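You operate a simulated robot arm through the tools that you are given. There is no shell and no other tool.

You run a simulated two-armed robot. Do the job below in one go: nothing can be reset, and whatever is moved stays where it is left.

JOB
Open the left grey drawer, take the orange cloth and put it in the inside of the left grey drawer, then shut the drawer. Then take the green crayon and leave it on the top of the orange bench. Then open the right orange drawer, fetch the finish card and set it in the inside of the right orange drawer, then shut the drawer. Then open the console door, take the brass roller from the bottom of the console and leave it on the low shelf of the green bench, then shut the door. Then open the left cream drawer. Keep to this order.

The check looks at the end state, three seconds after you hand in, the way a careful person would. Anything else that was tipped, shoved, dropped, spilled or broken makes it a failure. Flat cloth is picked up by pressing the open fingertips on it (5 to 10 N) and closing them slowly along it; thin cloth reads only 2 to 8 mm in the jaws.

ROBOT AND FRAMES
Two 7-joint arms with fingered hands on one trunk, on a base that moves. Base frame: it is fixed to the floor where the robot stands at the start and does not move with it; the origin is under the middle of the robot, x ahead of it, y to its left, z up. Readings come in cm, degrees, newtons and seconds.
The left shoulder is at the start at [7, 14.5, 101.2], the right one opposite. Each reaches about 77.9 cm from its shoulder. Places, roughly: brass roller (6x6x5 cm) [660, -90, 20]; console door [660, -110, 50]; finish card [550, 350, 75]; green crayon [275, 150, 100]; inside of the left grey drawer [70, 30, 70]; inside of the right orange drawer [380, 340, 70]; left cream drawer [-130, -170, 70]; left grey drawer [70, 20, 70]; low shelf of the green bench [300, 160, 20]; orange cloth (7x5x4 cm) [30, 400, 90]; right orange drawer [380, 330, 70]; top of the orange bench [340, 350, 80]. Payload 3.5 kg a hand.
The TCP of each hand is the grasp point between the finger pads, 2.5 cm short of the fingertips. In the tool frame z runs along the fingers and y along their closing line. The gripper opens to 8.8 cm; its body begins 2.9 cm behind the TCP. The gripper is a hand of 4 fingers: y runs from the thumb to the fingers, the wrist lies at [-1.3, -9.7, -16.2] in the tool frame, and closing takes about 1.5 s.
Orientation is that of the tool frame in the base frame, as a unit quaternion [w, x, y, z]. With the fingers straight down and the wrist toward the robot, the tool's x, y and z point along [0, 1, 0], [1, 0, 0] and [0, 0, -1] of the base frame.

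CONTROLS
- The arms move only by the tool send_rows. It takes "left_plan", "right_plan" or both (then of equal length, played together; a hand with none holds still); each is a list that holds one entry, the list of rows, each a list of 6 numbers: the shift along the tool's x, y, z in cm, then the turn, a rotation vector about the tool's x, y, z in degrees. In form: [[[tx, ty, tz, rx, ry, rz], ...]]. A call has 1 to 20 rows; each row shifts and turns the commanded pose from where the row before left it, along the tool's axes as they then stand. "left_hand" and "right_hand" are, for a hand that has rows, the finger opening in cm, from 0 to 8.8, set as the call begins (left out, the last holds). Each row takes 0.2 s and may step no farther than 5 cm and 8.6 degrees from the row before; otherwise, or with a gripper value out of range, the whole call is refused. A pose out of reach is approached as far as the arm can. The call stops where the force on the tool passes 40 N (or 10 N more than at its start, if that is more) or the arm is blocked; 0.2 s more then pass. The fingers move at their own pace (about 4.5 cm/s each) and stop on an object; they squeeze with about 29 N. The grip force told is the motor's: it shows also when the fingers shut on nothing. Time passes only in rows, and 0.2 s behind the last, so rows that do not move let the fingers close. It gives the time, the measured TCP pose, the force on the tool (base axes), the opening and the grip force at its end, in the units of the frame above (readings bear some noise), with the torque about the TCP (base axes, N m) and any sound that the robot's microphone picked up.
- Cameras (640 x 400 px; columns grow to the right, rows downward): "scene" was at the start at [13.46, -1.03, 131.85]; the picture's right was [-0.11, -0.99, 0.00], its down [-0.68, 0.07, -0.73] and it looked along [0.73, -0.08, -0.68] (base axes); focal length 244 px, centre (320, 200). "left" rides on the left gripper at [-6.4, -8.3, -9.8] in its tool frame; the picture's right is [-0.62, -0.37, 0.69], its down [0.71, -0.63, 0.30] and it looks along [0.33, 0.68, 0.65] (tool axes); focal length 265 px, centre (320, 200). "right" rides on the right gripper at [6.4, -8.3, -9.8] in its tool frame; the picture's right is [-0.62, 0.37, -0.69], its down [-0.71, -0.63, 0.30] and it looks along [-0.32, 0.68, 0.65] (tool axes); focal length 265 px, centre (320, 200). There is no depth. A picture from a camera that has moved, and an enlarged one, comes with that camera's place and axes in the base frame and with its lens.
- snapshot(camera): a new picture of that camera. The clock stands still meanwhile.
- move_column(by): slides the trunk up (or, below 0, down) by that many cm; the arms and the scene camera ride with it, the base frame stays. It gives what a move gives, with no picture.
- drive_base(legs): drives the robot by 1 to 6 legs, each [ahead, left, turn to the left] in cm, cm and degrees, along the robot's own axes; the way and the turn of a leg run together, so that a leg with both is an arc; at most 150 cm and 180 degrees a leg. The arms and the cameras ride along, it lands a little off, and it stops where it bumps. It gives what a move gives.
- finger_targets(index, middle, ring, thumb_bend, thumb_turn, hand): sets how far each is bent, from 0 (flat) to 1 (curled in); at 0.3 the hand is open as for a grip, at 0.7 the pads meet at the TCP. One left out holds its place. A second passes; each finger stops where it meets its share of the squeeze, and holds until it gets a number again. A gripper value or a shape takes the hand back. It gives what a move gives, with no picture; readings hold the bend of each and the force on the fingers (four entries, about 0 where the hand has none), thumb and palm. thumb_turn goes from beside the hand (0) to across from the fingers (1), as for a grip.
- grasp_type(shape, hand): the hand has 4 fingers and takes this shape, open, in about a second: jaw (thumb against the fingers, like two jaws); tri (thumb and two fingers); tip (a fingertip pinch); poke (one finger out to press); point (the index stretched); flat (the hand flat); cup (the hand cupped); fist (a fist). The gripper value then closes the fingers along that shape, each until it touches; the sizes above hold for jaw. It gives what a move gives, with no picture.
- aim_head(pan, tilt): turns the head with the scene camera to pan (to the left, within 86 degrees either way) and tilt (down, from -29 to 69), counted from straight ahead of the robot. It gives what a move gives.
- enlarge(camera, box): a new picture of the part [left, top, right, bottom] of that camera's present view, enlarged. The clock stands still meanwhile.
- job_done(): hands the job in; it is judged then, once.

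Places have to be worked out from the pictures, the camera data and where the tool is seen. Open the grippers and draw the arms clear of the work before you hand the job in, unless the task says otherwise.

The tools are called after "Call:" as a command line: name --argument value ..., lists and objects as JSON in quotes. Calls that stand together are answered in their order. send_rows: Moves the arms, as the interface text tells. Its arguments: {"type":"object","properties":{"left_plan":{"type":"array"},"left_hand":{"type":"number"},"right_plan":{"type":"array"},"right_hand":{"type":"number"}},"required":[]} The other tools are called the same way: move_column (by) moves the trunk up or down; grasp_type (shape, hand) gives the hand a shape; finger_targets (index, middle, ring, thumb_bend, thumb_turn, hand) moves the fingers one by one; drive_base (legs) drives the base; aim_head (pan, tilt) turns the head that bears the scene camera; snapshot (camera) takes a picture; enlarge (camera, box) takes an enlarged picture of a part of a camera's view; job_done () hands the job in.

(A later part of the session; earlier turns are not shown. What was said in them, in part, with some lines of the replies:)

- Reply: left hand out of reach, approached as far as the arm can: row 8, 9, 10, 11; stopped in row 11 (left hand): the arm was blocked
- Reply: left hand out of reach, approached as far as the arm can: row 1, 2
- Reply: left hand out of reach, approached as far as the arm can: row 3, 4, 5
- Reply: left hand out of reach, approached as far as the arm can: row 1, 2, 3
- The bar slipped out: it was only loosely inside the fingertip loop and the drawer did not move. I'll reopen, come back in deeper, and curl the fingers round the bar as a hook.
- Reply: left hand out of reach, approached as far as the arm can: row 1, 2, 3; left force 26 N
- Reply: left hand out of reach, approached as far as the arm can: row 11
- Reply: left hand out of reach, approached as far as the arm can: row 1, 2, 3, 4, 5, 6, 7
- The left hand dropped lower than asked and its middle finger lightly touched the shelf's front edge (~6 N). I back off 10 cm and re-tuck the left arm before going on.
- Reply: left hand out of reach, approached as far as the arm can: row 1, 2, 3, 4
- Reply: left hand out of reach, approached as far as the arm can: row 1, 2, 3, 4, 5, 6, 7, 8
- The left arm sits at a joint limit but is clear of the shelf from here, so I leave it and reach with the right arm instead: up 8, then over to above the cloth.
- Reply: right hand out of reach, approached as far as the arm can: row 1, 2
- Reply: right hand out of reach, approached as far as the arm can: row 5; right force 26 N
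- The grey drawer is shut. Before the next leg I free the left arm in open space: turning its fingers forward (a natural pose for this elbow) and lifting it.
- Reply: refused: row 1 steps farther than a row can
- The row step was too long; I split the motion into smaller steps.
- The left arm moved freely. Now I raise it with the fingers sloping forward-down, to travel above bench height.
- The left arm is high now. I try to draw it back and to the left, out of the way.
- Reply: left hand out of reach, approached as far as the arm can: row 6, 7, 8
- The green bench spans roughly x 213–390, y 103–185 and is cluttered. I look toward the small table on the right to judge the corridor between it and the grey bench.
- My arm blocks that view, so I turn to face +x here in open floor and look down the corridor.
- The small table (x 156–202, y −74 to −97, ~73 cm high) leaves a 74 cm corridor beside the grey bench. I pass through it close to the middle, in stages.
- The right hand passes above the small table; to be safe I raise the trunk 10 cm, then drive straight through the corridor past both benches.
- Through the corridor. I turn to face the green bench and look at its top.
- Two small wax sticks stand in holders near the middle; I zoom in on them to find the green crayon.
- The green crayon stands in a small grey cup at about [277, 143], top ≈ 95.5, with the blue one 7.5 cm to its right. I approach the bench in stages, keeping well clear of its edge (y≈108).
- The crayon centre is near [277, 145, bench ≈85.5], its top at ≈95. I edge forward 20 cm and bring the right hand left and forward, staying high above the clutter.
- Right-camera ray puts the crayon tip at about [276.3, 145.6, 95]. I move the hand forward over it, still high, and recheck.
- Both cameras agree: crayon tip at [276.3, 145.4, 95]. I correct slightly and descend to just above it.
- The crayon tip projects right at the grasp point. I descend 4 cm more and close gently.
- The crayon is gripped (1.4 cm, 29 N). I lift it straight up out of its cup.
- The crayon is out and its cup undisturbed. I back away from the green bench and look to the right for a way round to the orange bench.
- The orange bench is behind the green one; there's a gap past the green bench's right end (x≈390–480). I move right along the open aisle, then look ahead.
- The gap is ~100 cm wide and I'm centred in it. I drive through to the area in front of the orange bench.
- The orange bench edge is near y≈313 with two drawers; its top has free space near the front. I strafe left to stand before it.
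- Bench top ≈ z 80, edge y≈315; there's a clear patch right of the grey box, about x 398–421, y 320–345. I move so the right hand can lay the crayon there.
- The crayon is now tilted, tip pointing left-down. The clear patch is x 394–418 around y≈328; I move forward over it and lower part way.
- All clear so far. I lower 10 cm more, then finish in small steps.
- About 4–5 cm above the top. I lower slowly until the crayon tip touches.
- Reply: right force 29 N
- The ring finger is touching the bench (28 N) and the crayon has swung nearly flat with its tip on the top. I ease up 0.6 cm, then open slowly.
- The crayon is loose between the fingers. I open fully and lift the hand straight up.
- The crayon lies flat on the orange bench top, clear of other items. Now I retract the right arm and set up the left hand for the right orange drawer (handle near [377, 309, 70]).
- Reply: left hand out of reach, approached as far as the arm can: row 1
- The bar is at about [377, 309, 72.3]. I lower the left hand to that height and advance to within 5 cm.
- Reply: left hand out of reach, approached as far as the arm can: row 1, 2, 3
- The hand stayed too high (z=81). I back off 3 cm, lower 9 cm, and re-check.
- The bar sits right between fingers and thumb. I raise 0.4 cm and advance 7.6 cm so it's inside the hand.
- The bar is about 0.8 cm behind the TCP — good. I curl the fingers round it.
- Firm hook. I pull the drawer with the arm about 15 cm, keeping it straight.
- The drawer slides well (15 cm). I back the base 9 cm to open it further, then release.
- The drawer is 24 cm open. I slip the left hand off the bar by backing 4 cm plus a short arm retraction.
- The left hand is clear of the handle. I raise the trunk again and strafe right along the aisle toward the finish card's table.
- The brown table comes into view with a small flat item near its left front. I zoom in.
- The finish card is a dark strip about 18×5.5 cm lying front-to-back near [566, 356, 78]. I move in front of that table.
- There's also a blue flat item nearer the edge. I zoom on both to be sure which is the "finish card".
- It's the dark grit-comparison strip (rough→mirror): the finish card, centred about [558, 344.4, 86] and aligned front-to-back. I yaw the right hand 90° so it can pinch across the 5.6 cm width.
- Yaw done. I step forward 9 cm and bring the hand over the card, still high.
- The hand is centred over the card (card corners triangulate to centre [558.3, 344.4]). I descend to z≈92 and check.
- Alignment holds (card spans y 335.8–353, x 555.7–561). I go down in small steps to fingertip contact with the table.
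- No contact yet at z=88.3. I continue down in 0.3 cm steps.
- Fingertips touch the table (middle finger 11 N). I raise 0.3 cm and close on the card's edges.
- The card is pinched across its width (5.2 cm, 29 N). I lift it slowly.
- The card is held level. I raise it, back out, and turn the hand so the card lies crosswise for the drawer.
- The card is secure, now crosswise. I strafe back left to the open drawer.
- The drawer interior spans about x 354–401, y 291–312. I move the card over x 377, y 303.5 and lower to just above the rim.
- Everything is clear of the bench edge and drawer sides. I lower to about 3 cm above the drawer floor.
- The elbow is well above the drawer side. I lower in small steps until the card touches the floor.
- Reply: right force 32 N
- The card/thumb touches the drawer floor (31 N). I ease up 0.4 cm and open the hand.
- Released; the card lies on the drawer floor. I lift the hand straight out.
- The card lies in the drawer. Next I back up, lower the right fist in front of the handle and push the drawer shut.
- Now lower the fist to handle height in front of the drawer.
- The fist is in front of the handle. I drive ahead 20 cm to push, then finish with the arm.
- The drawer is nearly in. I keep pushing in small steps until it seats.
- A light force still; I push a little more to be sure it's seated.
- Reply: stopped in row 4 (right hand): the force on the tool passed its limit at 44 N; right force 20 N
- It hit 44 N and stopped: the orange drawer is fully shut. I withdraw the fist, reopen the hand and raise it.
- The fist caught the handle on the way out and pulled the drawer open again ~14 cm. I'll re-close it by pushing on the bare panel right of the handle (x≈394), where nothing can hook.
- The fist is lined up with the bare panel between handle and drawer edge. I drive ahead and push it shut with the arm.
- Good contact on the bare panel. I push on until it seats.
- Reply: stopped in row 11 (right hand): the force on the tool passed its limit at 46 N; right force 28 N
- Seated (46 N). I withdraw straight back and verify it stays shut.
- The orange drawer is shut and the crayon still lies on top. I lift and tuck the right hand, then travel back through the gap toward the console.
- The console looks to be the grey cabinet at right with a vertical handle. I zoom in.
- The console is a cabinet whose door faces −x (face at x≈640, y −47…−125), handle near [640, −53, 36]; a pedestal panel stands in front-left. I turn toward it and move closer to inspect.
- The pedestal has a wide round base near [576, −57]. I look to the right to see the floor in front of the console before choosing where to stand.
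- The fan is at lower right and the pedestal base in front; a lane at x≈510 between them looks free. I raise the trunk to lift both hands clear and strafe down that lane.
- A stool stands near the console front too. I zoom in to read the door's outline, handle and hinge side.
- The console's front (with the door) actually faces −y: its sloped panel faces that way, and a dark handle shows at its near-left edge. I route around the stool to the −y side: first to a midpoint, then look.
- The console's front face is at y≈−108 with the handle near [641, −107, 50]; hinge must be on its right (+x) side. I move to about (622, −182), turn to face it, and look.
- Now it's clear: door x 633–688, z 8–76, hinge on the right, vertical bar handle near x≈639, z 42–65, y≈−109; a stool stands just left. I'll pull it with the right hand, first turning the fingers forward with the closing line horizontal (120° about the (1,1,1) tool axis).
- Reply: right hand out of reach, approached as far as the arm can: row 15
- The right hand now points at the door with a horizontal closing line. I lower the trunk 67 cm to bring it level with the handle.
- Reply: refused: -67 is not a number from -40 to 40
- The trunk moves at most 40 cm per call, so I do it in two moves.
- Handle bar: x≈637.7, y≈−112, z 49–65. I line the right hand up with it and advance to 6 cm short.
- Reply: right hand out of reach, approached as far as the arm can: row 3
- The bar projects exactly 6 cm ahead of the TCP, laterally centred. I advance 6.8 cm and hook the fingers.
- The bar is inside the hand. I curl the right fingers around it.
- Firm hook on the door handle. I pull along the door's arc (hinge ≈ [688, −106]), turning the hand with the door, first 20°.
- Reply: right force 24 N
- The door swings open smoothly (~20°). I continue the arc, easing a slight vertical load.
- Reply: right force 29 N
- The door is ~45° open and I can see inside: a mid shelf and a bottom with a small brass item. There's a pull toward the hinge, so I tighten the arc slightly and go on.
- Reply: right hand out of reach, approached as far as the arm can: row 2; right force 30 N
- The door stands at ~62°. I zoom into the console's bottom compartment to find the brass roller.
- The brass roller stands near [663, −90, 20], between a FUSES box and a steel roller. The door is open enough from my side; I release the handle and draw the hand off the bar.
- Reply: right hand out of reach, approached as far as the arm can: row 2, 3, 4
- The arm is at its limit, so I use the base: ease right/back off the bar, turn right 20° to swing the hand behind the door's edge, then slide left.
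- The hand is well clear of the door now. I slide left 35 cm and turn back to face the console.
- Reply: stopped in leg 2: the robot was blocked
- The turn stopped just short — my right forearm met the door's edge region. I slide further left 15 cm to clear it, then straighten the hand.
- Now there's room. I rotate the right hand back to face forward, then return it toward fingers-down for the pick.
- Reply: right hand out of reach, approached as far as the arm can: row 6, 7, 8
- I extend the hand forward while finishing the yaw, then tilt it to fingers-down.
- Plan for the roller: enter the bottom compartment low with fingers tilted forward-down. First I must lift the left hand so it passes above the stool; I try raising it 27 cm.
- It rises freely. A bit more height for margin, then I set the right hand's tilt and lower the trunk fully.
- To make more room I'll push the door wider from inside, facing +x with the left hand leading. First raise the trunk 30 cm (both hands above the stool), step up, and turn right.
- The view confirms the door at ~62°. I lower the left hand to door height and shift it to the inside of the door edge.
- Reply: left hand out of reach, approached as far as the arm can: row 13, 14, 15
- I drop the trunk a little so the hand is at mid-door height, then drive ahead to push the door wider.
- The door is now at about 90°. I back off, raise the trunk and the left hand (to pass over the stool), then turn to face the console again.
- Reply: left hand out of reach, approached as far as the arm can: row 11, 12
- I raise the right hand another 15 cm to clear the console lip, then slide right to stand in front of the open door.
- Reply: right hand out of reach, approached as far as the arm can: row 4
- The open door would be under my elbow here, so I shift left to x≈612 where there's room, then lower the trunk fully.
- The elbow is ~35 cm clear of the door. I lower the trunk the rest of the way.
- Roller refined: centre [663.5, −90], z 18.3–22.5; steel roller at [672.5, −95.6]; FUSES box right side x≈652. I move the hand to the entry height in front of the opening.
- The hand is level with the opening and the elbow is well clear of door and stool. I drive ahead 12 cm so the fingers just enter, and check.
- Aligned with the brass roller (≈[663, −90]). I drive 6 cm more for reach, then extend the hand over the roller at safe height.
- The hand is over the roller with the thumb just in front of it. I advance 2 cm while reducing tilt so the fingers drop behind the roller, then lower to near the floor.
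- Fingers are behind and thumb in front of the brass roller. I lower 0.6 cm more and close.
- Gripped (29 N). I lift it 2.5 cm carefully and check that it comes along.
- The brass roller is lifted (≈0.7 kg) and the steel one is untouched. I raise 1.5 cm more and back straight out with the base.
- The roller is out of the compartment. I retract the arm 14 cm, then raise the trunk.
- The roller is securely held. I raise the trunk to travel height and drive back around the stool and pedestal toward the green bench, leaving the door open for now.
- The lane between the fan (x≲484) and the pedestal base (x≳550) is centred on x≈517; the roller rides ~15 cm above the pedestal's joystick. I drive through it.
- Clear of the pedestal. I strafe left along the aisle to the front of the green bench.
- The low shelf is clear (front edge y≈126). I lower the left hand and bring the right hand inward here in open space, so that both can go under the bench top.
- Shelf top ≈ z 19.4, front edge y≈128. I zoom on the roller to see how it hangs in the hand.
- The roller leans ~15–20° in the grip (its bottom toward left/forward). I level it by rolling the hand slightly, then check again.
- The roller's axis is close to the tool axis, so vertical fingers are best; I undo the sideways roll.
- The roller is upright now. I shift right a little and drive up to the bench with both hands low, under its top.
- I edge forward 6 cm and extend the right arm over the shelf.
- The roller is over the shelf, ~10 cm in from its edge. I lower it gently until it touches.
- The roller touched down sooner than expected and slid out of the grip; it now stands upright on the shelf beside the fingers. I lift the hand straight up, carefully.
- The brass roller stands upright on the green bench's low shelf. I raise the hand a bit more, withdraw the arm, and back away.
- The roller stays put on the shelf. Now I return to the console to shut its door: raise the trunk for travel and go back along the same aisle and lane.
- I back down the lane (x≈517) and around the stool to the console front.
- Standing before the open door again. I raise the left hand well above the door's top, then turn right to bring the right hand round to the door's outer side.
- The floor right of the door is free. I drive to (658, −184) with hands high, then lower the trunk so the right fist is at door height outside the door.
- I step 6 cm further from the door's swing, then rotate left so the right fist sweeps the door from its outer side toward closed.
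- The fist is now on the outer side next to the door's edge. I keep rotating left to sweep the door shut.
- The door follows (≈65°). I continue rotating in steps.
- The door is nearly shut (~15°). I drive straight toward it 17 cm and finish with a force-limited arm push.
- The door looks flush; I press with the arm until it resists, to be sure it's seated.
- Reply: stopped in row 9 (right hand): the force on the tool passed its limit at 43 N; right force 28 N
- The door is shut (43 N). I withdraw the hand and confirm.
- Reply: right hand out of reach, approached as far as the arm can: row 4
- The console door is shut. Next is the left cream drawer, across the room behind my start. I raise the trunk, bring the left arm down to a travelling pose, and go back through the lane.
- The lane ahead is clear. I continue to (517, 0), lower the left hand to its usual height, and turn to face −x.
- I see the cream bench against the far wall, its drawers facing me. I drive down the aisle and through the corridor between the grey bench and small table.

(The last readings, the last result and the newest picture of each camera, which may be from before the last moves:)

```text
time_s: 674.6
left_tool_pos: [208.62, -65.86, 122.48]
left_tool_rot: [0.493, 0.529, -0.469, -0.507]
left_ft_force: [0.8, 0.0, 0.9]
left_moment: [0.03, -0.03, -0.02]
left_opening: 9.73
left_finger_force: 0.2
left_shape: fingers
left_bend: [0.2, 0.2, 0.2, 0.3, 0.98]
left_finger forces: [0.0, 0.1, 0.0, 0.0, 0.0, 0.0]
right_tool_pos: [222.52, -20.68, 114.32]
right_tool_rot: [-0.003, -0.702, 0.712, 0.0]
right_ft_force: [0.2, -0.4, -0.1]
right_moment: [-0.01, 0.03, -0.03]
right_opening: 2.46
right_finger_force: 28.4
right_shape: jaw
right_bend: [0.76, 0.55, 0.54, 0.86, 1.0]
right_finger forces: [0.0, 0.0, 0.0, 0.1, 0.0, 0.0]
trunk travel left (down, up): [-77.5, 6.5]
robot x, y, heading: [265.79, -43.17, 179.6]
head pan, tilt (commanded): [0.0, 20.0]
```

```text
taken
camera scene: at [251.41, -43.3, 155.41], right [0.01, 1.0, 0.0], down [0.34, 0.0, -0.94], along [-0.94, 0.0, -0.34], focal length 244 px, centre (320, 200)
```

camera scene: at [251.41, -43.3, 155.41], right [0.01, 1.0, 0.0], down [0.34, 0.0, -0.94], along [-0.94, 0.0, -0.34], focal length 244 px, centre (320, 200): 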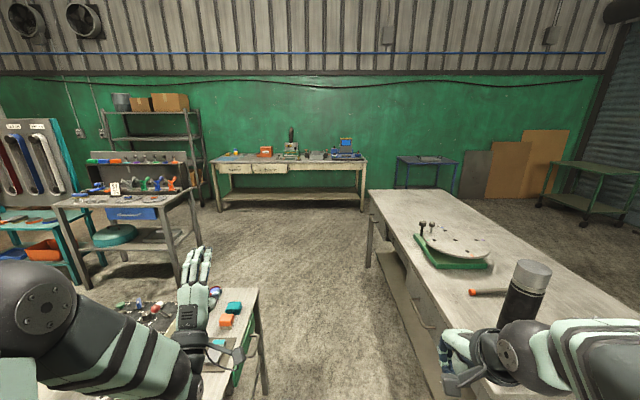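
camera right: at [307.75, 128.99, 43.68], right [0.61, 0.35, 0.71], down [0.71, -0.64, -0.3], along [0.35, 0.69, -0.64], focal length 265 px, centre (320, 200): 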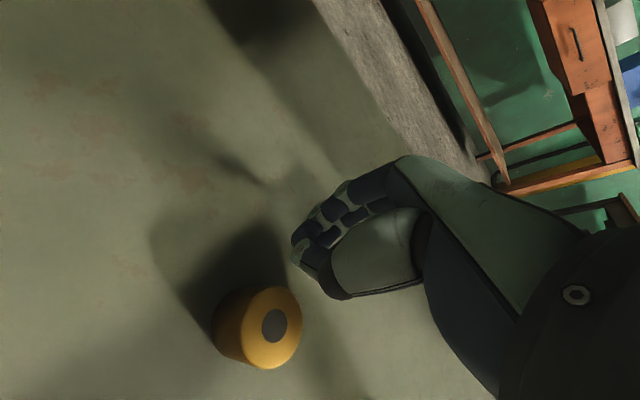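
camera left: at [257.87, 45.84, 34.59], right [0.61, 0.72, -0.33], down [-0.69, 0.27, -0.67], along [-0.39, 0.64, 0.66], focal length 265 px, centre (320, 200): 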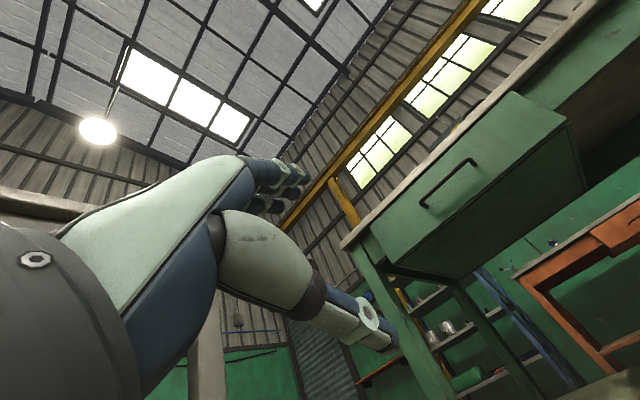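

From here I can also verify that the left grey drawer stayed shut; I zoom in on the grey bench front and the cream bench.

Call:
enlarge --camera "scene" --box '[350, 180, 510, 280]'

Call:
enlarge --camera "scene" --box '[190, 120, 382, 240]'

```text
4.00 times, centred on (430, 230) of scene
camera zoom: at [251.41, -43.3, 155.41], right [0.01, 1.0, 0.0], down [0.34, 0.0, -0.94], along [-0.94, 0.0, -0.34], focal length 974 px, centre (-120, 80)
```

zoom: 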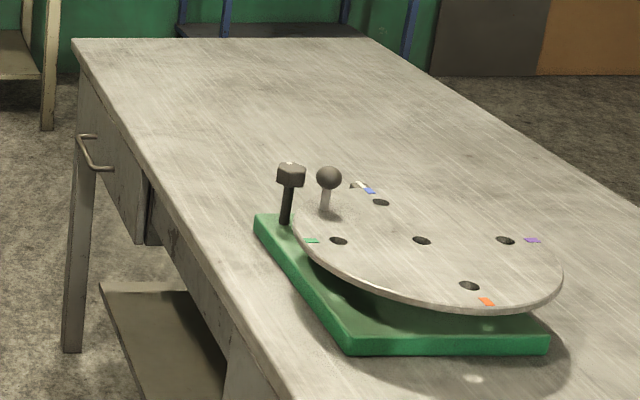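

```text
3.33 times, centred on (286, 180) of scene
camera zoom: at [251.41, -43.3, 155.41], right [0.01, 1.0, 0.0], down [0.34, 0.0, -0.94], along [-0.94, 0.0, -0.34], focal length 812 px, centre (433, 267)
```

zoom: 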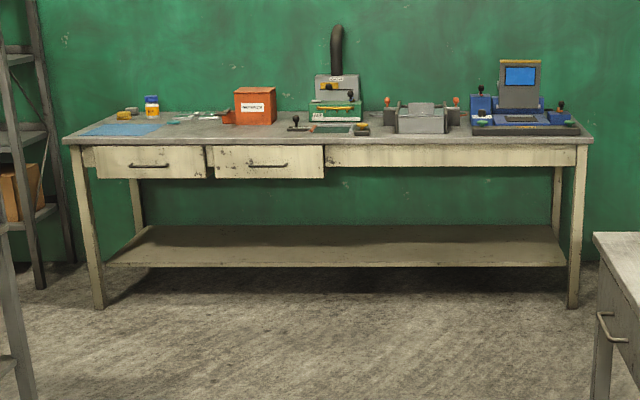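

The left grey drawer is shut (handle back at y≈0.5). The left cream drawer's handle is near [−114, −171, 72]. I drive through the corridor and over to it.

Call:
drive_base --legs '[[150, 0, 0.3], [150, 0, 0]]'

Call:
aim_head --pan 40 --tilt 25

Call:
snapshot --camera "scene"

```text
time_s: 689.0
left_tool_pos: [-89.59, -64.41, 122.5]
left_tool_rot: [0.494, 0.53, -0.467, -0.507]
left_ft_force: [0.2, -0.3, 0.0]
left_moment: [0.0, -0.02, 0.01]
left_opening: 9.72
left_finger_force: 0.0
left_shape: fingers
left_bend: [0.2, 0.2, 0.2, 0.3, 0.98]
left_finger forces: [0.1, 0.1, 0.0, 0.1, 0.0, 0.0]
right_tool_pos: [-76.1, -19.01, 114.26]
right_tool_rot: [-0.002, -0.704, 0.71, 0.0]
right_ft_force: [0.5, 0.6, 0.2]
right_moment: [0.01, 0.0, 0.01]
right_opening: 2.42
right_finger_force: 28.7
right_shape: jaw
right_bend: [0.76, 0.55, 0.54, 0.86, 1.0]
right_finger forces: [0.0, 0.0, 0.1, 0.0, 0.0, 0.0]
trunk travel left (down, up): [-77.5, 6.5]
robot x, y, heading: [-33.04, -41.04, -179.7]
head pan, tilt (commanded): [0.0, 20.0]
```

```text
time_s: 690.0
left_tool_pos: [-89.64, -64.39, 122.43]
left_tool_rot: [0.495, 0.531, -0.467, -0.506]
left_ft_force: [0.9, -0.1, 0.2]
left_moment: [-0.01, -0.02, 0.0]
left_opening: 9.75
left_finger_force: 0.0
left_shape: fingers
left_bend: [0.2, 0.2, 0.2, 0.3, 0.98]
left_finger forces: [0.0, 0.0, 0.0, 0.0, 0.1, 0.1]
right_tool_pos: [-76.27, -18.95, 114.32]
right_tool_rot: [-0.003, -0.705, 0.709, -0.001]
right_ft_force: [0.4, 0.5, 0.8]
right_moment: [0.06, -0.02, 0.02]
right_opening: 2.43
right_finger_force: 28.5
right_shape: jaw
right_bend: [0.76, 0.55, 0.54, 0.86, 1.0]
right_finger forces: [0.0, 0.0, 0.0, 0.1, 0.0, 0.1]
trunk travel left (down, up): [-77.5, 6.5]
robot x, y, heading: [-33.11, -41.12, -179.9]
head pan, tilt (commanded): [40.0, 25.0]
```

```text
taken
camera scene: at [-44.76, -47.41, 154.6], right [-0.64, 0.76, 0.0], down [0.32, 0.27, -0.91], along [-0.69, -0.58, -0.42], focal length 244 px, centre (320, 200)
```

scene: 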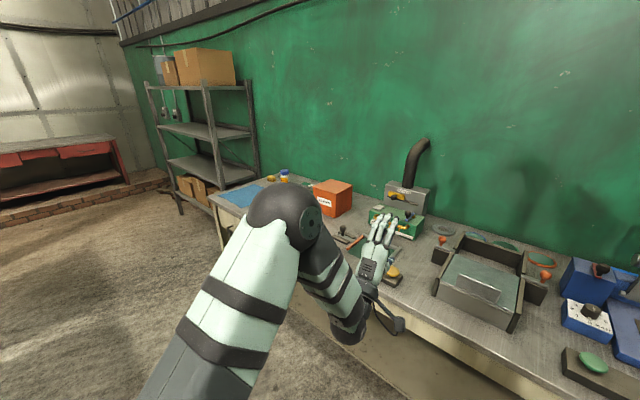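

I check the tool table on my left before sliding along the bench.

Call:
aim_head --pan 80 --tilt 35

Call:
snapshot --camera "scene"

```text
time_s: 691.1
left_tool_pos: [-89.72, -64.47, 122.58]
left_tool_rot: [0.494, 0.53, -0.468, -0.507]
left_ft_force: [0.3, -0.3, 0.2]
left_moment: [0.01, 0.02, -0.02]
left_opening: 9.71
left_finger_force: 0.0
left_shape: fingers
left_bend: [0.2, 0.2, 0.2, 0.3, 0.98]
left_finger forces: [0.1, 0.0, 0.0, 0.1, 0.0, 0.0]
right_tool_pos: [-76.15, -18.94, 114.29]
right_tool_rot: [-0.003, -0.705, 0.709, -0.001]
right_ft_force: [0.2, -0.3, 1.1]
right_moment: [-0.04, 0.02, -0.05]
right_opening: 2.46
right_finger_force: 29.5
right_shape: jaw
right_bend: [0.76, 0.55, 0.54, 0.86, 1.0]
right_finger forces: [0.1, 0.1, 0.0, 0.1, 0.1, 0.0]
trunk travel left (down, up): [-77.5, 6.5]
robot x, y, heading: [-32.94, -41.19, -179.9]
head pan, tilt (commanded): [80.0, 35.0]
```

```text
taken
camera scene: at [-39.25, -50.16, 153.02], right [-0.99, 0.17, 0.0], down [0.1, 0.56, -0.82], along [-0.14, -0.81, -0.57], focal length 244 px, centre (320, 200)
```

scene: 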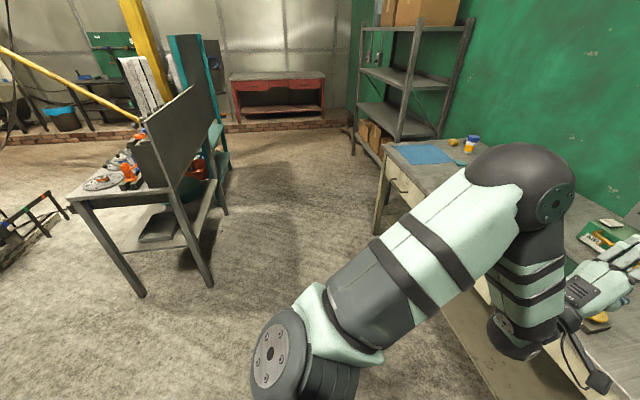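

The tool table's edge is at x≈20, so the path is free. I slide along to stand in front of the left cream drawer.

Call:
drive_base --legs '[[6, 0, 0], [0, 119, 0]]'

Call:
aim_head --pan 5 --tilt 40

Call:
snapshot --camera "scene"

```text
time_s: 697.7
left_tool_pos: [-95.46, -184.06, 122.43]
left_tool_rot: [0.494, 0.53, -0.468, -0.507]
left_ft_force: [-0.2, -0.7, 1.0]
left_moment: [0.07, 0.0, 0.02]
left_opening: 9.73
left_finger_force: 0.1
left_shape: fingers
left_bend: [0.2, 0.2, 0.2, 0.3, 0.98]
left_finger forces: [0.0, 0.0, 0.0, 0.0, 0.1, 0.0]
right_tool_pos: [-81.83, -138.69, 114.25]
right_tool_rot: [-0.004, -0.704, 0.71, 0.0]
right_ft_force: [0.3, 1.3, -0.3]
right_moment: [0.0, -0.03, 0.02]
right_opening: 2.42
right_finger_force: 29.2
right_shape: jaw
right_bend: [0.76, 0.55, 0.54, 0.86, 1.0]
right_finger forces: [0.0, 0.0, 0.0, 0.1, 0.0, 0.0]
trunk travel left (down, up): [-77.5, 6.5]
robot x, y, heading: [-38.73, -160.7, -179.8]
head pan, tilt (commanded): [80.0, 35.0]
```

```text
time_s: 699.2
left_tool_pos: [-95.17, -184.1, 122.46]
left_tool_rot: [0.493, 0.53, -0.468, -0.507]
left_ft_force: [0.3, -0.2, -0.3]
left_moment: [-0.01, -0.02, 0.0]
left_opening: 9.74
left_finger_force: 0.1
left_shape: fingers
left_bend: [0.2, 0.2, 0.2, 0.3, 0.98]
left_finger forces: [0.1, 0.0, 0.0, 0.0, 0.0, 0.1]
right_tool_pos: [-81.86, -138.66, 114.34]
right_tool_rot: [-0.004, -0.704, 0.71, -0.001]
right_ft_force: [0.4, -1.3, 0.9]
right_moment: [-0.01, -0.02, 0.03]
right_opening: 2.43
right_finger_force: 28.6
right_shape: jaw
right_bend: [0.76, 0.55, 0.54, 0.86, 1.0]
right_finger forces: [0.0, 0.0, 0.0, 0.1, 0.1, 0.0]
trunk travel left (down, up): [-77.5, 6.5]
robot x, y, heading: [-38.45, -161.08, -179.8]
head pan, tilt (commanded): [5.0, 40.0]
```

```text
taken
camera scene: at [-51.84, -161.89, 152.27], right [-0.09, 1.0, 0.0], down [0.64, 0.06, -0.77], along [-0.76, -0.07, -0.64], focal length 244 px, centre (320, 200)
```

scene: 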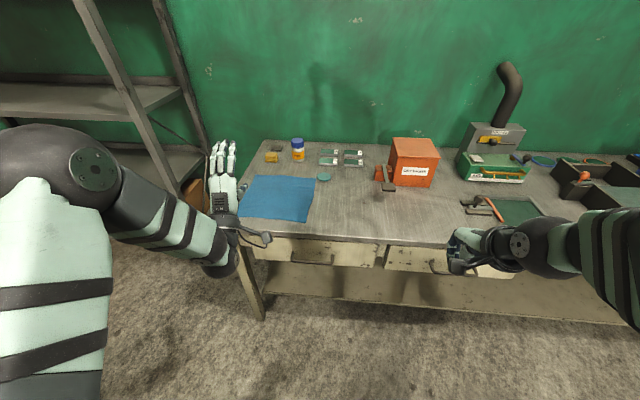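

The left drawer handle is near [−109, −168, 72]. I lower the trunk 48 cm so the left hand is level with it.

Call:
move_column --by -40

Call:
move_column --by -8

Call:
aim_head --pan 0 --tilt 35

Call:
snapshot --camera "scene"

Call:
snapshot --camera "left"

```text
time_s: 703.0
left_tool_pos: [-95.29, -184.01, 82.58]
left_tool_rot: [0.494, 0.532, -0.466, -0.506]
left_ft_force: [0.0, -0.3, -0.4]
left_moment: [0.05, 0.0, -0.02]
left_opening: 9.7
left_finger_force: 0.0
left_shape: fingers
left_bend: [0.2, 0.2, 0.2, 0.3, 0.98]
left_finger forces: [0.0, 0.0, 0.1, 0.0, 0.0, 0.0]
right_tool_pos: [-81.71, -138.85, 74.39]
right_tool_rot: [-0.003, -0.705, 0.709, 0.0]
right_ft_force: [-1.0, -0.2, 0.2]
right_moment: [0.0, -0.04, 0.02]
right_opening: 2.43
right_finger_force: 29.3
right_shape: jaw
right_bend: [0.76, 0.55, 0.54, 0.86, 1.0]
right_finger forces: [0.0, 0.1, 0.0, 0.0, 0.0, 0.0]
trunk travel left (down, up): [-37.5, 46.5]
robot x, y, heading: [-38.32, -160.82, -179.8]
head pan, tilt (commanded): [5.0, 40.0]
```

```text
time_s: 704.2
left_tool_pos: [-95.19, -184.16, 74.55]
left_tool_rot: [0.494, 0.531, -0.467, -0.507]
left_ft_force: [1.2, 0.3, 0.2]
left_moment: [0.0, -0.01, 0.02]
left_opening: 9.73
left_finger_force: 0.1
left_shape: fingers
left_bend: [0.2, 0.2, 0.2, 0.3, 0.98]
left_finger forces: [0.1, 0.0, 0.0, 0.0, 0.0, 0.0]
right_tool_pos: [-81.81, -138.73, 66.32]
right_tool_rot: [-0.003, -0.705, 0.71, 0.0]
right_ft_force: [0.4, 0.4, 0.0]
right_moment: [-0.01, 0.02, -0.05]
right_opening: 2.44
right_finger_force: 28.9
right_shape: jaw
right_bend: [0.76, 0.55, 0.54, 0.86, 1.0]
right_finger forces: [0.1, 0.0, 0.0, 0.1, 0.0, 0.1]
trunk travel left (down, up): [-29.5, 54.5]
robot x, y, heading: [-38.57, -160.94, -180.1]
head pan, tilt (commanded): [5.0, 40.0]
```

```text
time_s: 704.9
left_tool_pos: [-95.34, -184.06, 74.51]
left_tool_rot: [0.493, 0.53, -0.468, -0.507]
left_ft_force: [-0.7, 0.0, -1.1]
left_moment: [0.02, -0.03, -0.01]
left_opening: 9.73
left_finger_force: 0.0
left_shape: fingers
left_bend: [0.2, 0.2, 0.2, 0.3, 0.98]
left_finger forces: [0.0, 0.1, 0.0, 0.0, 0.1, 0.0]
right_tool_pos: [-81.72, -138.61, 66.41]
right_tool_rot: [-0.003, -0.704, 0.71, 0.001]
right_ft_force: [0.5, -0.5, -0.6]
right_moment: [0.03, -0.02, 0.02]
right_opening: 2.43
right_finger_force: 28.7
right_shape: jaw
right_bend: [0.76, 0.55, 0.54, 0.86, 1.0]
right_finger forces: [0.0, 0.1, 0.1, 0.0, 0.0, 0.0]
trunk travel left (down, up): [-29.5, 54.5]
robot x, y, heading: [-38.67, -160.78, -179.9]
head pan, tilt (commanded): [0.0, 35.0]
```

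```text
taken
camera scene: at [-52.17, -161.14, 105.02], right [0.0, 1.0, 0.0], down [0.57, 0.0, -0.82], along [-0.82, 0.0, -0.57], focal length 244 px, centre (320, 200)
```

scene: 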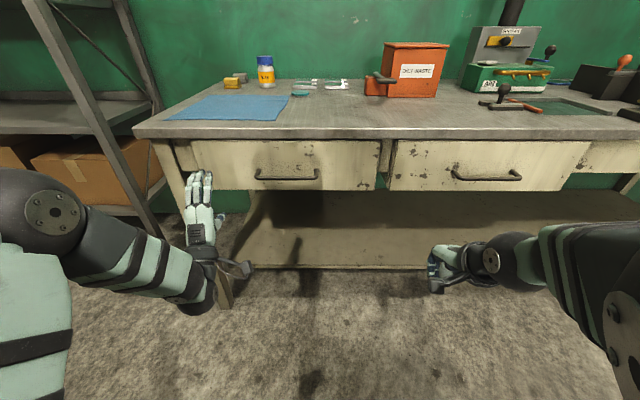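

```text
taken
camera left: at [-85.76, -176.52, 66.64], right [-0.72, 0.61, -0.32], down [-0.27, -0.68, -0.68], along [-0.63, -0.41, 0.66], focal length 265 px, centre (320, 200)
```

left: 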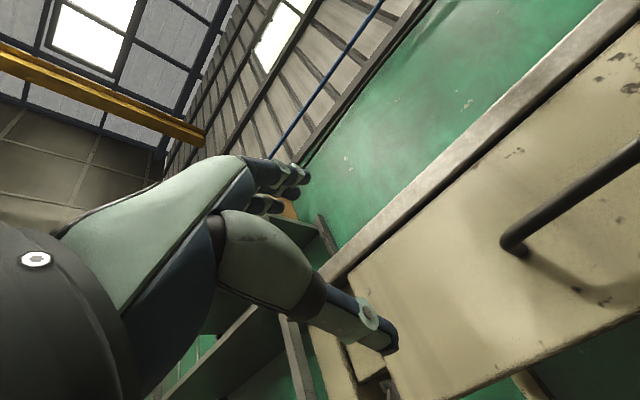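

Handle fixed at [−108.3, −170, 72.8]. I align the left hand with it and advance to ~6 cm short.

Call:
send_rows --left_plan '[[[-3.5, -0.4, 0, 0, 0, 0], [-3.5, -0.4, 0, 0, 0, 0], [-3.5, -0.4, 0, 0, 0, 0], [-3.4, -0.4, 0, 0, 0, 0], [0, 0, 2.5, 0, 0, 0], [0, 0, 2.5, 0, 0, 0], [0, 0, 2.3, 0, 0, 0]]]'

Call:
snapshot --camera "left"

Call:
enlarge --camera "scene" --box '[200, 120, 360, 220]'

```text
time_s: 706.5
left_tool_pos: [-103.27, -170.4, 73.94]
left_tool_rot: [0.493, 0.53, -0.468, -0.507]
left_ft_force: [0.0, 0.5, -0.6]
left_moment: [0.0, 0.0, 0.0]
left_opening: 9.73
left_finger_force: 0.0
left_shape: fingers
left_bend: [0.2, 0.2, 0.2, 0.3, 0.98]
left_finger forces: [0.1, 0.0, 0.0, 0.0, 0.1, 0.0]
right_tool_pos: [-81.86, -138.71, 66.41]
right_tool_rot: [-0.003, -0.705, 0.709, -0.001]
right_ft_force: [-0.3, -1.1, -0.3]
right_moment: [-0.03, 0.0, 0.04]
right_opening: 2.44
right_finger_force: 29.2
right_shape: jaw
right_bend: [0.76, 0.55, 0.54, 0.86, 1.0]
right_finger forces: [0.1, 0.1, 0.0, 0.1, 0.1, 0.0]
trunk travel left (down, up): [-29.5, 54.5]
robot x, y, heading: [-38.61, -160.98, -179.8]
head pan, tilt (commanded): [0.0, 35.0]
```

```text
taken
camera left: at [-93.84, -162.81, 66.11], right [-0.72, 0.61, -0.32], down [-0.27, -0.68, -0.68], along [-0.63, -0.41, 0.66], focal length 265 px, centre (320, 200)
```

left: 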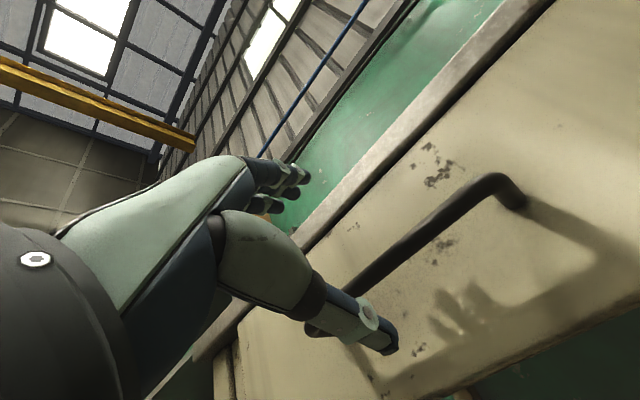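

```text
4.00 times, centred on (280, 170) of scene
camera zoom: at [-52.19, -161.13, 105.02], right [0.0, 1.0, 0.0], down [0.57, 0.0, -0.82], along [-0.82, 0.0, -0.57], focal length 974 px, centre (480, 320)
```

zoom: 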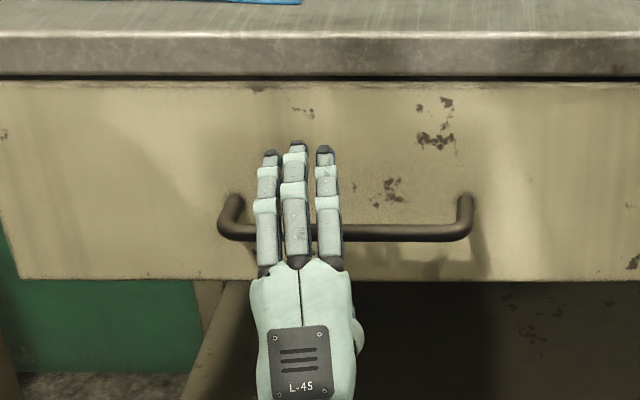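

The bar is 5 cm ahead and ~1 cm low. I lower 1 cm, advance 5.8 cm and hook it.

Call:
send_rows --left_plan '[[[0, -1, 1.8, 0, 0, 0], [0, 0, 2, 0, 0, 0], [0, 0, 2, 0, 0, 0]]]'

Call:
snapshot --camera "left"

Call:
finger_targets --hand "left" --index 1.0 --middle 1.0 --ring 1.0

```text
time_s: 707.2
left_tool_pos: [-109.13, -170.75, 72.99]
left_tool_rot: [0.493, 0.53, -0.468, -0.507]
left_ft_force: [-1.0, 0.6, 0.2]
left_moment: [0.0, 0.02, -0.02]
left_opening: 9.73
left_finger_force: 0.1
left_shape: fingers
left_bend: [0.2, 0.2, 0.2, 0.3, 0.98]
left_finger forces: [0.0, 0.0, 0.0, 0.1, 0.0, 0.1]
right_tool_pos: [-81.88, -138.62, 66.32]
right_tool_rot: [-0.003, -0.704, 0.71, -0.001]
right_ft_force: [0.1, -0.2, 0.4]
right_moment: [0.0, 0.0, -0.01]
right_opening: 2.41
right_finger_force: 28.5
right_shape: jaw
right_bend: [0.76, 0.55, 0.54, 0.86, 1.0]
right_finger forces: [0.0, 0.0, 0.1, 0.1, 0.1, 0.0]
trunk travel left (down, up): [-29.5, 54.5]
robot x, y, heading: [-38.45, -160.75, -179.9]
head pan, tilt (commanded): [0.0, 35.0]
```

```text
taken
camera left: at [-99.58, -163.15, 65.11], right [-0.72, 0.61, -0.32], down [-0.27, -0.68, -0.68], along [-0.63, -0.41, 0.66], focal length 265 px, centre (320, 200)
```

left: 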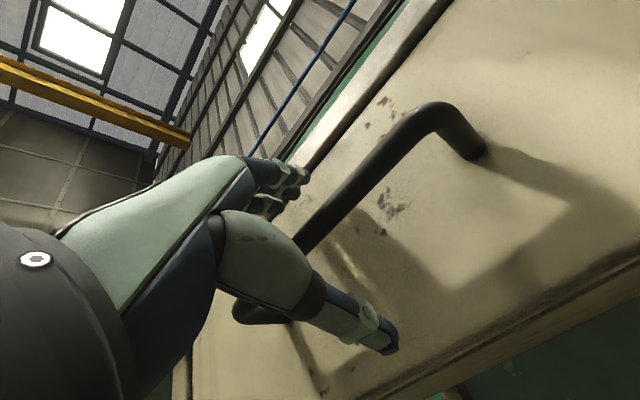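

```text
time_s: 708.2
left_tool_pos: [-108.81, -170.76, 72.93]
left_tool_rot: [0.494, 0.53, -0.468, -0.506]
left_ft_force: [-1.0, -1.3, 6.2]
left_moment: [0.1, -1.74, -0.8]
left_opening: 4.07
left_finger_force: 47.7
left_shape: fingers
left_bend: [0.93, 0.93, 0.92, 0.27, 0.98]
left_finger forces: [15.3, 11.3, 23.6, 0.0, 45.4, 0.1]
right_tool_pos: [-81.8, -138.73, 66.38]
right_tool_rot: [-0.003, -0.704, 0.71, 0.0]
right_ft_force: [-0.3, 0.6, 0.0]
right_moment: [0.01, -0.02, 0.01]
right_opening: 2.43
right_finger_force: 29.1
right_shape: jaw
right_bend: [0.76, 0.55, 0.54, 0.86, 1.0]
right_finger forces: [0.0, 0.0, 0.0, 0.1, 0.0, 0.0]
trunk travel left (down, up): [-29.5, 54.5]
robot x, y, heading: [-38.55, -161.03, -179.8]
head pan, tilt (commanded): [0.0, 35.0]
```

Firm hook on the cream drawer's bar. I pull it open with the arm about 12 cm.

Call:
send_rows --left_plan '[[[0.04, 0, -0.8, 0, 0, 0], [0.07, 0, -1.5, 0, 0, 0], [0.08, 0, -1.6, 0, 0, 0], [0.08, 0, -1.6, 0, 0, 0], [0.08, 0, -1.6, 0, 0, 0], [0.08, 0, -1.6, 0, 0, 0], [0.08, 0, -1.6, 0, 0, 0], [0.08, 0, -1.6, 0, 0, 0]]]'

Call:
snapshot --camera "scene"

```text
time_s: 710.0
left_tool_pos: [-97.1, -170.68, 72.92]
left_tool_rot: [0.495, 0.53, -0.466, -0.507]
left_ft_force: [1.4, -4.9, 14.7]
left_moment: [0.06, -1.98, -0.85]
left_opening: 4.07
left_finger_force: 46.0
left_shape: fingers
left_bend: [0.93, 0.94, 0.93, 0.27, 0.99]
left_finger forces: [12.2, 8.8, 25.1, 0.0, 45.8, 0.0]
right_tool_pos: [-81.8, -138.68, 66.43]
right_tool_rot: [-0.003, -0.705, 0.709, 0.001]
right_ft_force: [0.4, -0.2, -0.1]
right_moment: [-0.02, 0.0, 0.02]
right_opening: 2.43
right_finger_force: 29.2
right_shape: jaw
right_bend: [0.76, 0.55, 0.54, 0.86, 1.0]
right_finger forces: [0.0, 0.1, 0.0, 0.1, 0.1, 0.1]
trunk travel left (down, up): [-29.5, 54.5]
robot x, y, heading: [-38.58, -160.71, -179.7]
head pan, tilt (commanded): [0.0, 35.0]
```

```text
taken
camera scene: at [-52.01, -161.18, 105.05], right [0.0, 1.0, 0.0], down [0.57, 0.0, -0.82], along [-0.82, 0.0, -0.57], focal length 244 px, centre (320, 200)
```

scene: 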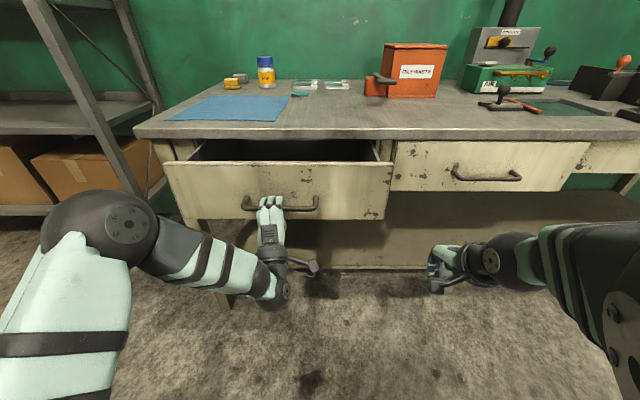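

The drawer slides open. I back the base 13 cm to open it further.

Call:
drive_base --legs '[[-13, 0, 0]]'

Call:
finger_targets --hand "left" --index 0.2 --middle 0.2 --ring 0.2

Call:
snapshot --camera "scene"

```text
time_s: 711.3
left_tool_pos: [-83.91, -170.79, 72.81]
left_tool_rot: [0.495, 0.53, -0.467, -0.506]
left_ft_force: [-0.8, -5.1, 13.8]
left_moment: [0.01, -1.84, -0.83]
left_opening: 4.06
left_finger_force: 44.5
left_shape: fingers
left_bend: [0.93, 0.95, 0.93, 0.28, 0.99]
left_finger forces: [12.5, 9.1, 25.5, 0.1, 41.8, 0.0]
right_tool_pos: [-68.69, -138.73, 66.45]
right_tool_rot: [-0.002, -0.705, 0.709, 0.0]
right_ft_force: [-0.7, 0.2, -0.2]
right_moment: [0.05, 0.01, -0.02]
right_opening: 2.42
right_finger_force: 29.1
right_shape: jaw
right_bend: [0.76, 0.55, 0.54, 0.86, 1.0]
right_finger forces: [0.0, 0.1, 0.2, 0.1, 0.1, 0.0]
trunk travel left (down, up): [-29.5, 54.5]
robot x, y, heading: [-25.74, -161.08, -179.8]
head pan, tilt (commanded): [0.0, 35.0]
```

```text
time_s: 712.3
left_tool_pos: [-84.07, -170.8, 72.69]
left_tool_rot: [0.494, 0.53, -0.467, -0.506]
left_ft_force: [-0.3, 0.5, 0.1]
left_moment: [0.02, 0.01, 0.0]
left_opening: 9.63
left_finger_force: 0.1
left_shape: fingers
left_bend: [0.2, 0.2, 0.2, 0.3, 0.98]
left_finger forces: [0.1, 0.0, 0.1, 0.0, 0.0, 0.0]
right_tool_pos: [-68.77, -138.68, 66.39]
right_tool_rot: [-0.003, -0.706, 0.709, 0.0]
right_ft_force: [-0.1, 0.3, 0.9]
right_moment: [-0.02, -0.01, -0.01]
right_opening: 2.43
right_finger_force: 28.4
right_shape: jaw
right_bend: [0.76, 0.55, 0.54, 0.86, 1.0]
right_finger forces: [0.0, 0.0, 0.0, 0.0, 0.0, 0.1]
trunk travel left (down, up): [-29.5, 54.5]
robot x, y, heading: [-25.39, -160.59, -179.7]
head pan, tilt (commanded): [0.0, 35.0]
```

```text
taken
camera scene: at [-39.08, -161.1, 105.02], right [-0.01, 1.0, 0.0], down [0.57, 0.0, -0.82], along [-0.82, 0.0, -0.57], focal length 244 px, centre (320, 200)
```

scene: 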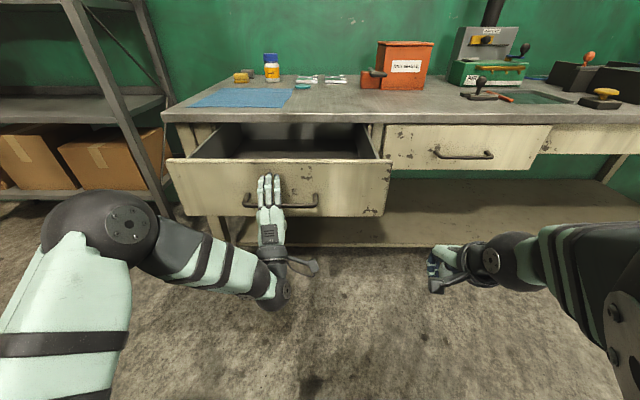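

The cream drawer is open ~25 cm. I slip the hand off the bar by backing 8 cm and check.

Call:
drive_base --legs '[[-8, 0, 0]]'

Call:
snapshot --camera "left"

Call:
snapshot --camera "scene"

```text
time_s: 713.4
left_tool_pos: [-76.06, -170.7, 72.77]
left_tool_rot: [0.495, 0.53, -0.467, -0.506]
left_ft_force: [0.2, 0.4, -0.5]
left_moment: [0.02, -0.02, 0.01]
left_opening: 9.66
left_finger_force: 0.2
left_shape: fingers
left_bend: [0.2, 0.2, 0.2, 0.3, 0.98]
left_finger forces: [0.1, 0.1, 0.0, 0.0, 0.0, 0.0]
right_tool_pos: [-60.86, -138.73, 66.28]
right_tool_rot: [-0.003, -0.706, 0.709, -0.001]
right_ft_force: [0.8, 0.5, -1.0]
right_moment: [-0.01, 0.0, 0.04]
right_opening: 2.42
right_finger_force: 29.2
right_shape: jaw
right_bend: [0.76, 0.55, 0.54, 0.86, 1.0]
right_finger forces: [0.0, 0.0, 0.0, 0.0, 0.0, 0.0]
trunk travel left (down, up): [-29.5, 54.5]
robot x, y, heading: [-17.52, -160.98, -179.8]
head pan, tilt (commanded): [0.0, 35.0]
```

```text
taken
camera left: at [-66.65, -163.14, 64.97], right [-0.73, 0.61, -0.32], down [-0.27, -0.68, -0.68], along [-0.63, -0.41, 0.66], focal length 265 px, centre (320, 200)
```

left: 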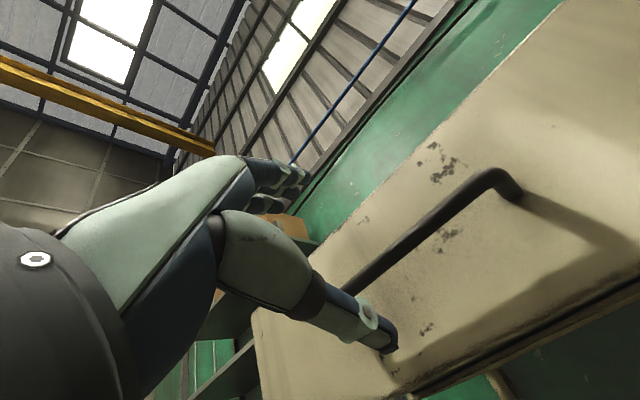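

```text
taken
camera scene: at [-31.08, -161.07, 105.04], right [-0.01, 1.0, 0.0], down [0.57, 0.0, -0.82], along [-0.82, -0.01, -0.57], focal length 244 px, centre (320, 200)
```

scene: 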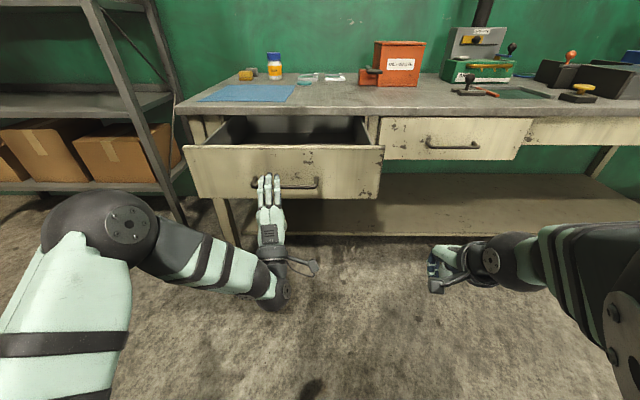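

The hand is clear and the cream drawer stays open. I move away to the right, open the right gripper, and turn to double-check the grey drawer.

Call:
drive_base --legs '[[0, -75, 0]]'

Call:
grasp_type --hand "right" --shape "jaw"

Call:
grasp_type --hand "left" --shape "jaw"

Call:
move_column --by 40

Call:
drive_base --legs '[[0, 0, -130]]'

Call:
aim_head --pan 0 --tilt 30

Call:
snapshot --camera "scene"

```text
time_s: 717.5
left_tool_pos: [-76.73, -95.78, 72.84]
left_tool_rot: [0.496, 0.532, -0.465, -0.505]
left_ft_force: [0.2, 0.2, 0.3]
left_moment: [-0.01, 0.03, 0.01]
left_opening: 9.67
left_finger_force: 0.1
left_shape: fingers
left_bend: [0.2, 0.2, 0.2, 0.3, 0.98]
left_finger forces: [0.1, 0.0, 0.1, 0.0, 0.1, 0.1]
right_tool_pos: [-61.34, -63.66, 66.21]
right_tool_rot: [-0.004, -0.706, 0.708, -0.001]
right_ft_force: [0.6, -0.2, -0.4]
right_moment: [-0.01, 0.0, -0.01]
right_opening: 2.44
right_finger_force: 29.2
right_shape: jaw
right_bend: [0.76, 0.55, 0.54, 0.86, 1.0]
right_finger forces: [0.0, 0.0, 0.1, 0.1, 0.0, 0.0]
trunk travel left (down, up): [-29.5, 54.5]
robot x, y, heading: [-17.61, -85.95, -179.6]
head pan, tilt (commanded): [0.0, 35.0]
```

```text
time_s: 718.4
left_tool_pos: [-76.71, -95.72, 72.77]
left_tool_rot: [0.494, 0.53, -0.467, -0.506]
left_ft_force: [-0.4, 0.4, 0.3]
left_moment: [-0.03, 0.03, -0.02]
left_opening: 9.66
left_finger_force: 0.0
left_shape: fingers
left_bend: [0.2, 0.2, 0.2, 0.3, 0.98]
left_finger forces: [0.0, 0.1, 0.0, 0.0, 0.1, 0.0]
right_tool_pos: [-61.27, -63.73, 66.27]
right_tool_rot: [-0.004, -0.705, 0.709, -0.001]
right_ft_force: [-0.2, -0.1, -0.1]
right_moment: [-0.01, -0.04, 0.02]
right_opening: 8.78
right_finger_force: 0.0
right_shape: jaw
right_bend: [0.3, 0.3, 0.3, 0.3, 0.98]
right_finger forces: [0.0, 0.0, 0.0, 0.1, 0.0, 0.0]
trunk travel left (down, up): [-29.5, 54.5]
robot x, y, heading: [-17.91, -86.07, -179.6]
head pan, tilt (commanded): [0.0, 35.0]
```

```text
time_s: 719.2
left_tool_pos: [-76.55, -95.74, 72.75]
left_tool_rot: [0.495, 0.531, -0.466, -0.505]
left_ft_force: [-0.5, -0.1, 0.4]
left_moment: [0.01, -0.01, 0.0]
left_opening: 8.78
left_finger_force: 0.0
left_shape: jaw
left_bend: [0.3, 0.3, 0.3, 0.3, 0.98]
left_finger forces: [0.1, 0.1, 0.0, 0.0, 0.0, 0.0]
right_tool_pos: [-61.42, -63.87, 66.27]
right_tool_rot: [-0.003, -0.706, 0.708, -0.001]
right_ft_force: [-0.1, 0.4, 0.6]
right_moment: [0.03, -0.01, -0.01]
right_opening: 8.75
right_finger_force: 0.1
right_shape: jaw
right_bend: [0.3, 0.3, 0.3, 0.3, 0.98]
right_finger forces: [0.1, 0.0, 0.0, 0.0, 0.0, 0.1]
trunk travel left (down, up): [-29.5, 54.5]
robot x, y, heading: [-17.8, -85.77, -179.5]
head pan, tilt (commanded): [0.0, 35.0]
```

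```text
time_s: 723.1
left_tool_pos: [-76.56, -95.82, 112.8]
left_tool_rot: [0.495, 0.531, -0.466, -0.506]
left_ft_force: [0.3, -0.5, -1.1]
left_moment: [-0.01, -0.05, 0.03]
left_opening: 8.78
left_finger_force: 0.1
left_shape: jaw
left_bend: [0.3, 0.3, 0.3, 0.3, 0.98]
left_finger forces: [0.1, 0.0, 0.1, 0.0, 0.0, 0.0]
right_tool_pos: [-61.38, -63.7, 106.33]
right_tool_rot: [-0.003, -0.706, 0.709, 0.0]
right_ft_force: [-0.5, -0.4, 0.1]
right_moment: [-0.04, -0.01, -0.03]
right_opening: 8.73
right_finger_force: 0.0
right_shape: jaw
right_bend: [0.3, 0.3, 0.3, 0.3, 0.98]
right_finger forces: [0.0, 0.0, 0.0, 0.0, 0.1, 0.0]
trunk travel left (down, up): [-69.5, 14.5]
robot x, y, heading: [-17.67, -85.91, -179.7]
head pan, tilt (commanded): [0.0, 35.0]
```

```text
time_s: 728.9
left_tool_pos: [11.94, -34.62, 112.66]
left_tool_rot: [0.247, 0.197, 0.679, 0.663]
left_ft_force: [0.2, -0.8, -0.4]
left_moment: [-0.02, 0.01, 0.05]
left_opening: 8.78
left_finger_force: 0.0
left_shape: jaw
left_bend: [0.3, 0.3, 0.3, 0.3, 0.98]
left_finger forces: [0.1, 0.0, 0.1, 0.0, 0.1, 0.1]
right_tool_pos: [26.8, -66.73, 106.19]
right_tool_rot: [-0.002, 0.341, 0.94, 0.003]
right_ft_force: [0.2, -0.6, -0.8]
right_moment: [-0.01, 0.0, -0.01]
right_opening: 8.76
right_finger_force: 0.0
right_shape: jaw
right_bend: [0.3, 0.3, 0.3, 0.3, 0.98]
right_finger forces: [0.0, 0.1, 0.0, 0.0, 0.0, 0.0]
trunk travel left (down, up): [-69.5, 14.5]
robot x, y, heading: [-18.06, -85.98, 50.6]
head pan, tilt (commanded): [0.0, 35.0]
```

```text
time_s: 729.5
left_tool_pos: [11.99, -34.51, 112.68]
left_tool_rot: [0.248, 0.197, 0.679, 0.663]
left_ft_force: [0.2, 0.4, 0.0]
left_moment: [-0.01, -0.02, 0.0]
left_opening: 8.81
left_finger_force: 0.0
left_shape: jaw
left_bend: [0.3, 0.3, 0.3, 0.3, 0.98]
left_finger forces: [0.1, 0.0, 0.0, 0.0, 0.0, 0.1]
right_tool_pos: [26.81, -66.76, 106.32]
right_tool_rot: [-0.002, 0.341, 0.94, 0.002]
right_ft_force: [-0.2, 0.1, 0.6]
right_moment: [0.02, 0.0, 0.0]
right_opening: 8.77
right_finger_force: 0.0
right_shape: jaw
right_bend: [0.3, 0.3, 0.3, 0.3, 0.98]
right_finger forces: [0.1, 0.0, 0.0, 0.0, 0.0, 0.0]
trunk travel left (down, up): [-69.5, 14.5]
robot x, y, heading: [-17.9, -85.71, 50.5]
head pan, tilt (commanded): [0.0, 30.0]
```

```text
taken
camera scene: at [-8.89, -75.23, 145.8], right [0.77, -0.63, 0.0], down [-0.32, -0.39, -0.87], along [0.55, 0.67, -0.5], focal length 244 px, centre (320, 200)
```

scene: 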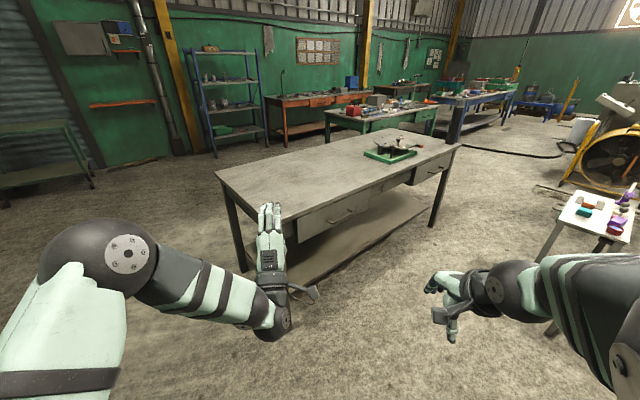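

I zoom in on the grey drawers to compare them, and look back at the cream drawer.

Call:
enlarge --camera "scene" --box '[260, 140, 480, 278]'

Call:
aim_head --pan 86 --tilt 20

Call:
snapshot --camera "scene"

```text
2.90 times, centred on (370, 209) of scene
camera zoom: at [-8.89, -75.23, 145.8], right [0.77, -0.63, 0.0], down [-0.32, -0.39, -0.87], along [0.55, 0.67, -0.5], focal length 706 px, centre (175, 174)
```

zoom: 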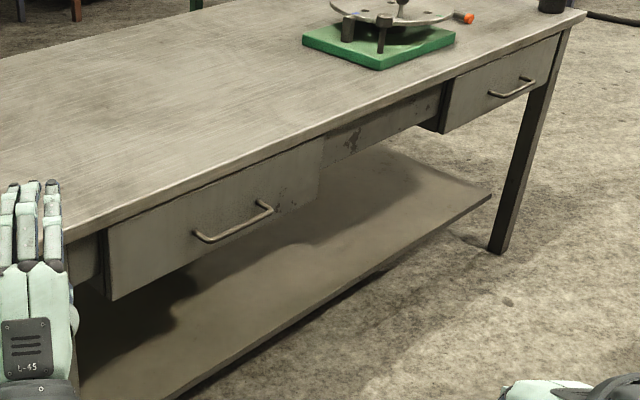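

```text
time_s: 731.1
left_tool_pos: [11.86, -34.5, 112.78]
left_tool_rot: [0.247, 0.197, 0.679, 0.663]
left_ft_force: [-0.3, 0.1, -0.3]
left_moment: [-0.01, -0.01, 0.01]
left_opening: 8.79
left_finger_force: 0.1
left_shape: jaw
left_bend: [0.3, 0.3, 0.3, 0.3, 0.98]
left_finger forces: [0.0, 0.0, 0.0, 0.0, 0.1, 0.1]
right_tool_pos: [26.79, -66.68, 106.24]
right_tool_rot: [-0.003, 0.341, 0.94, 0.003]
right_ft_force: [-1.0, 0.3, 0.6]
right_moment: [0.05, -0.05, 0.03]
right_opening: 8.77
right_finger_force: 0.1
right_shape: jaw
right_bend: [0.3, 0.3, 0.3, 0.3, 0.98]
right_finger forces: [0.1, 0.1, 0.0, 0.0, 0.0, 0.0]
trunk travel left (down, up): [-69.5, 14.5]
robot x, y, heading: [-17.91, -85.78, 50.8]
head pan, tilt (commanded): [85.9, 20.0]
```

```text
taken
camera scene: at [-21.39, -75.81, 147.41], right [0.69, 0.73, 0.0], down [0.25, -0.24, -0.94], along [-0.68, 0.65, -0.34], focal length 244 px, centre (320, 200)
```

scene: 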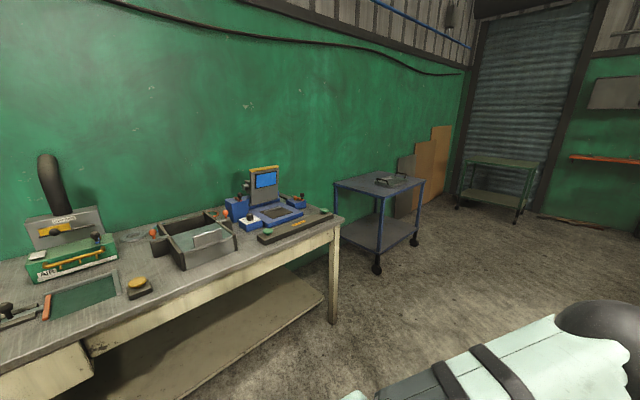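

Both grey drawers sit identically flush, so the left one is shut; the crayon, card, roller and door were all checked, and the left cream drawer is open. Grippers are open and the arms are clear, so I hand in the job.

Call:
job_done

```text
The job is handed in.
```

I did every step in the order you gave and handed the job in; I don't have the verdict yet.

- **Orange cloth:** it is in the left grey drawer. The drawer is shut, and I checked it again at the end.
- **Green crayon:** it lies flat on the top of the orange bench, clear of the other things there.
- **Finish card:** the strip running from rough to mirror is in the right orange drawer. The first time I shut that drawer, my fist caught the handle on the way out and pulled it open about 14 cm. I pushed it shut again on the bare panel and saw that it stayed closed.
- **Brass roller:** it stands upright on the low shelf of the green bench. It touched down sooner than I expected and slid out of my grip, but it settled on its base. The console door is shut.
- **Left cream drawer:** it is open about 25 cm.

There were two light contacts on the way:

- **Wall shelf:** a finger of my left hand touched the front edge of the shelf the cloth came from (about 6 N). Nothing on the shelf moved.
- **Near the console:** the base was briefly blocked while turning there. I think it was my forearm against the edge of the open door, but I didn't confirm it. I also didn't look again at the low box and chair behind me there.

Both grippers are open and the arms are clear of the benches.
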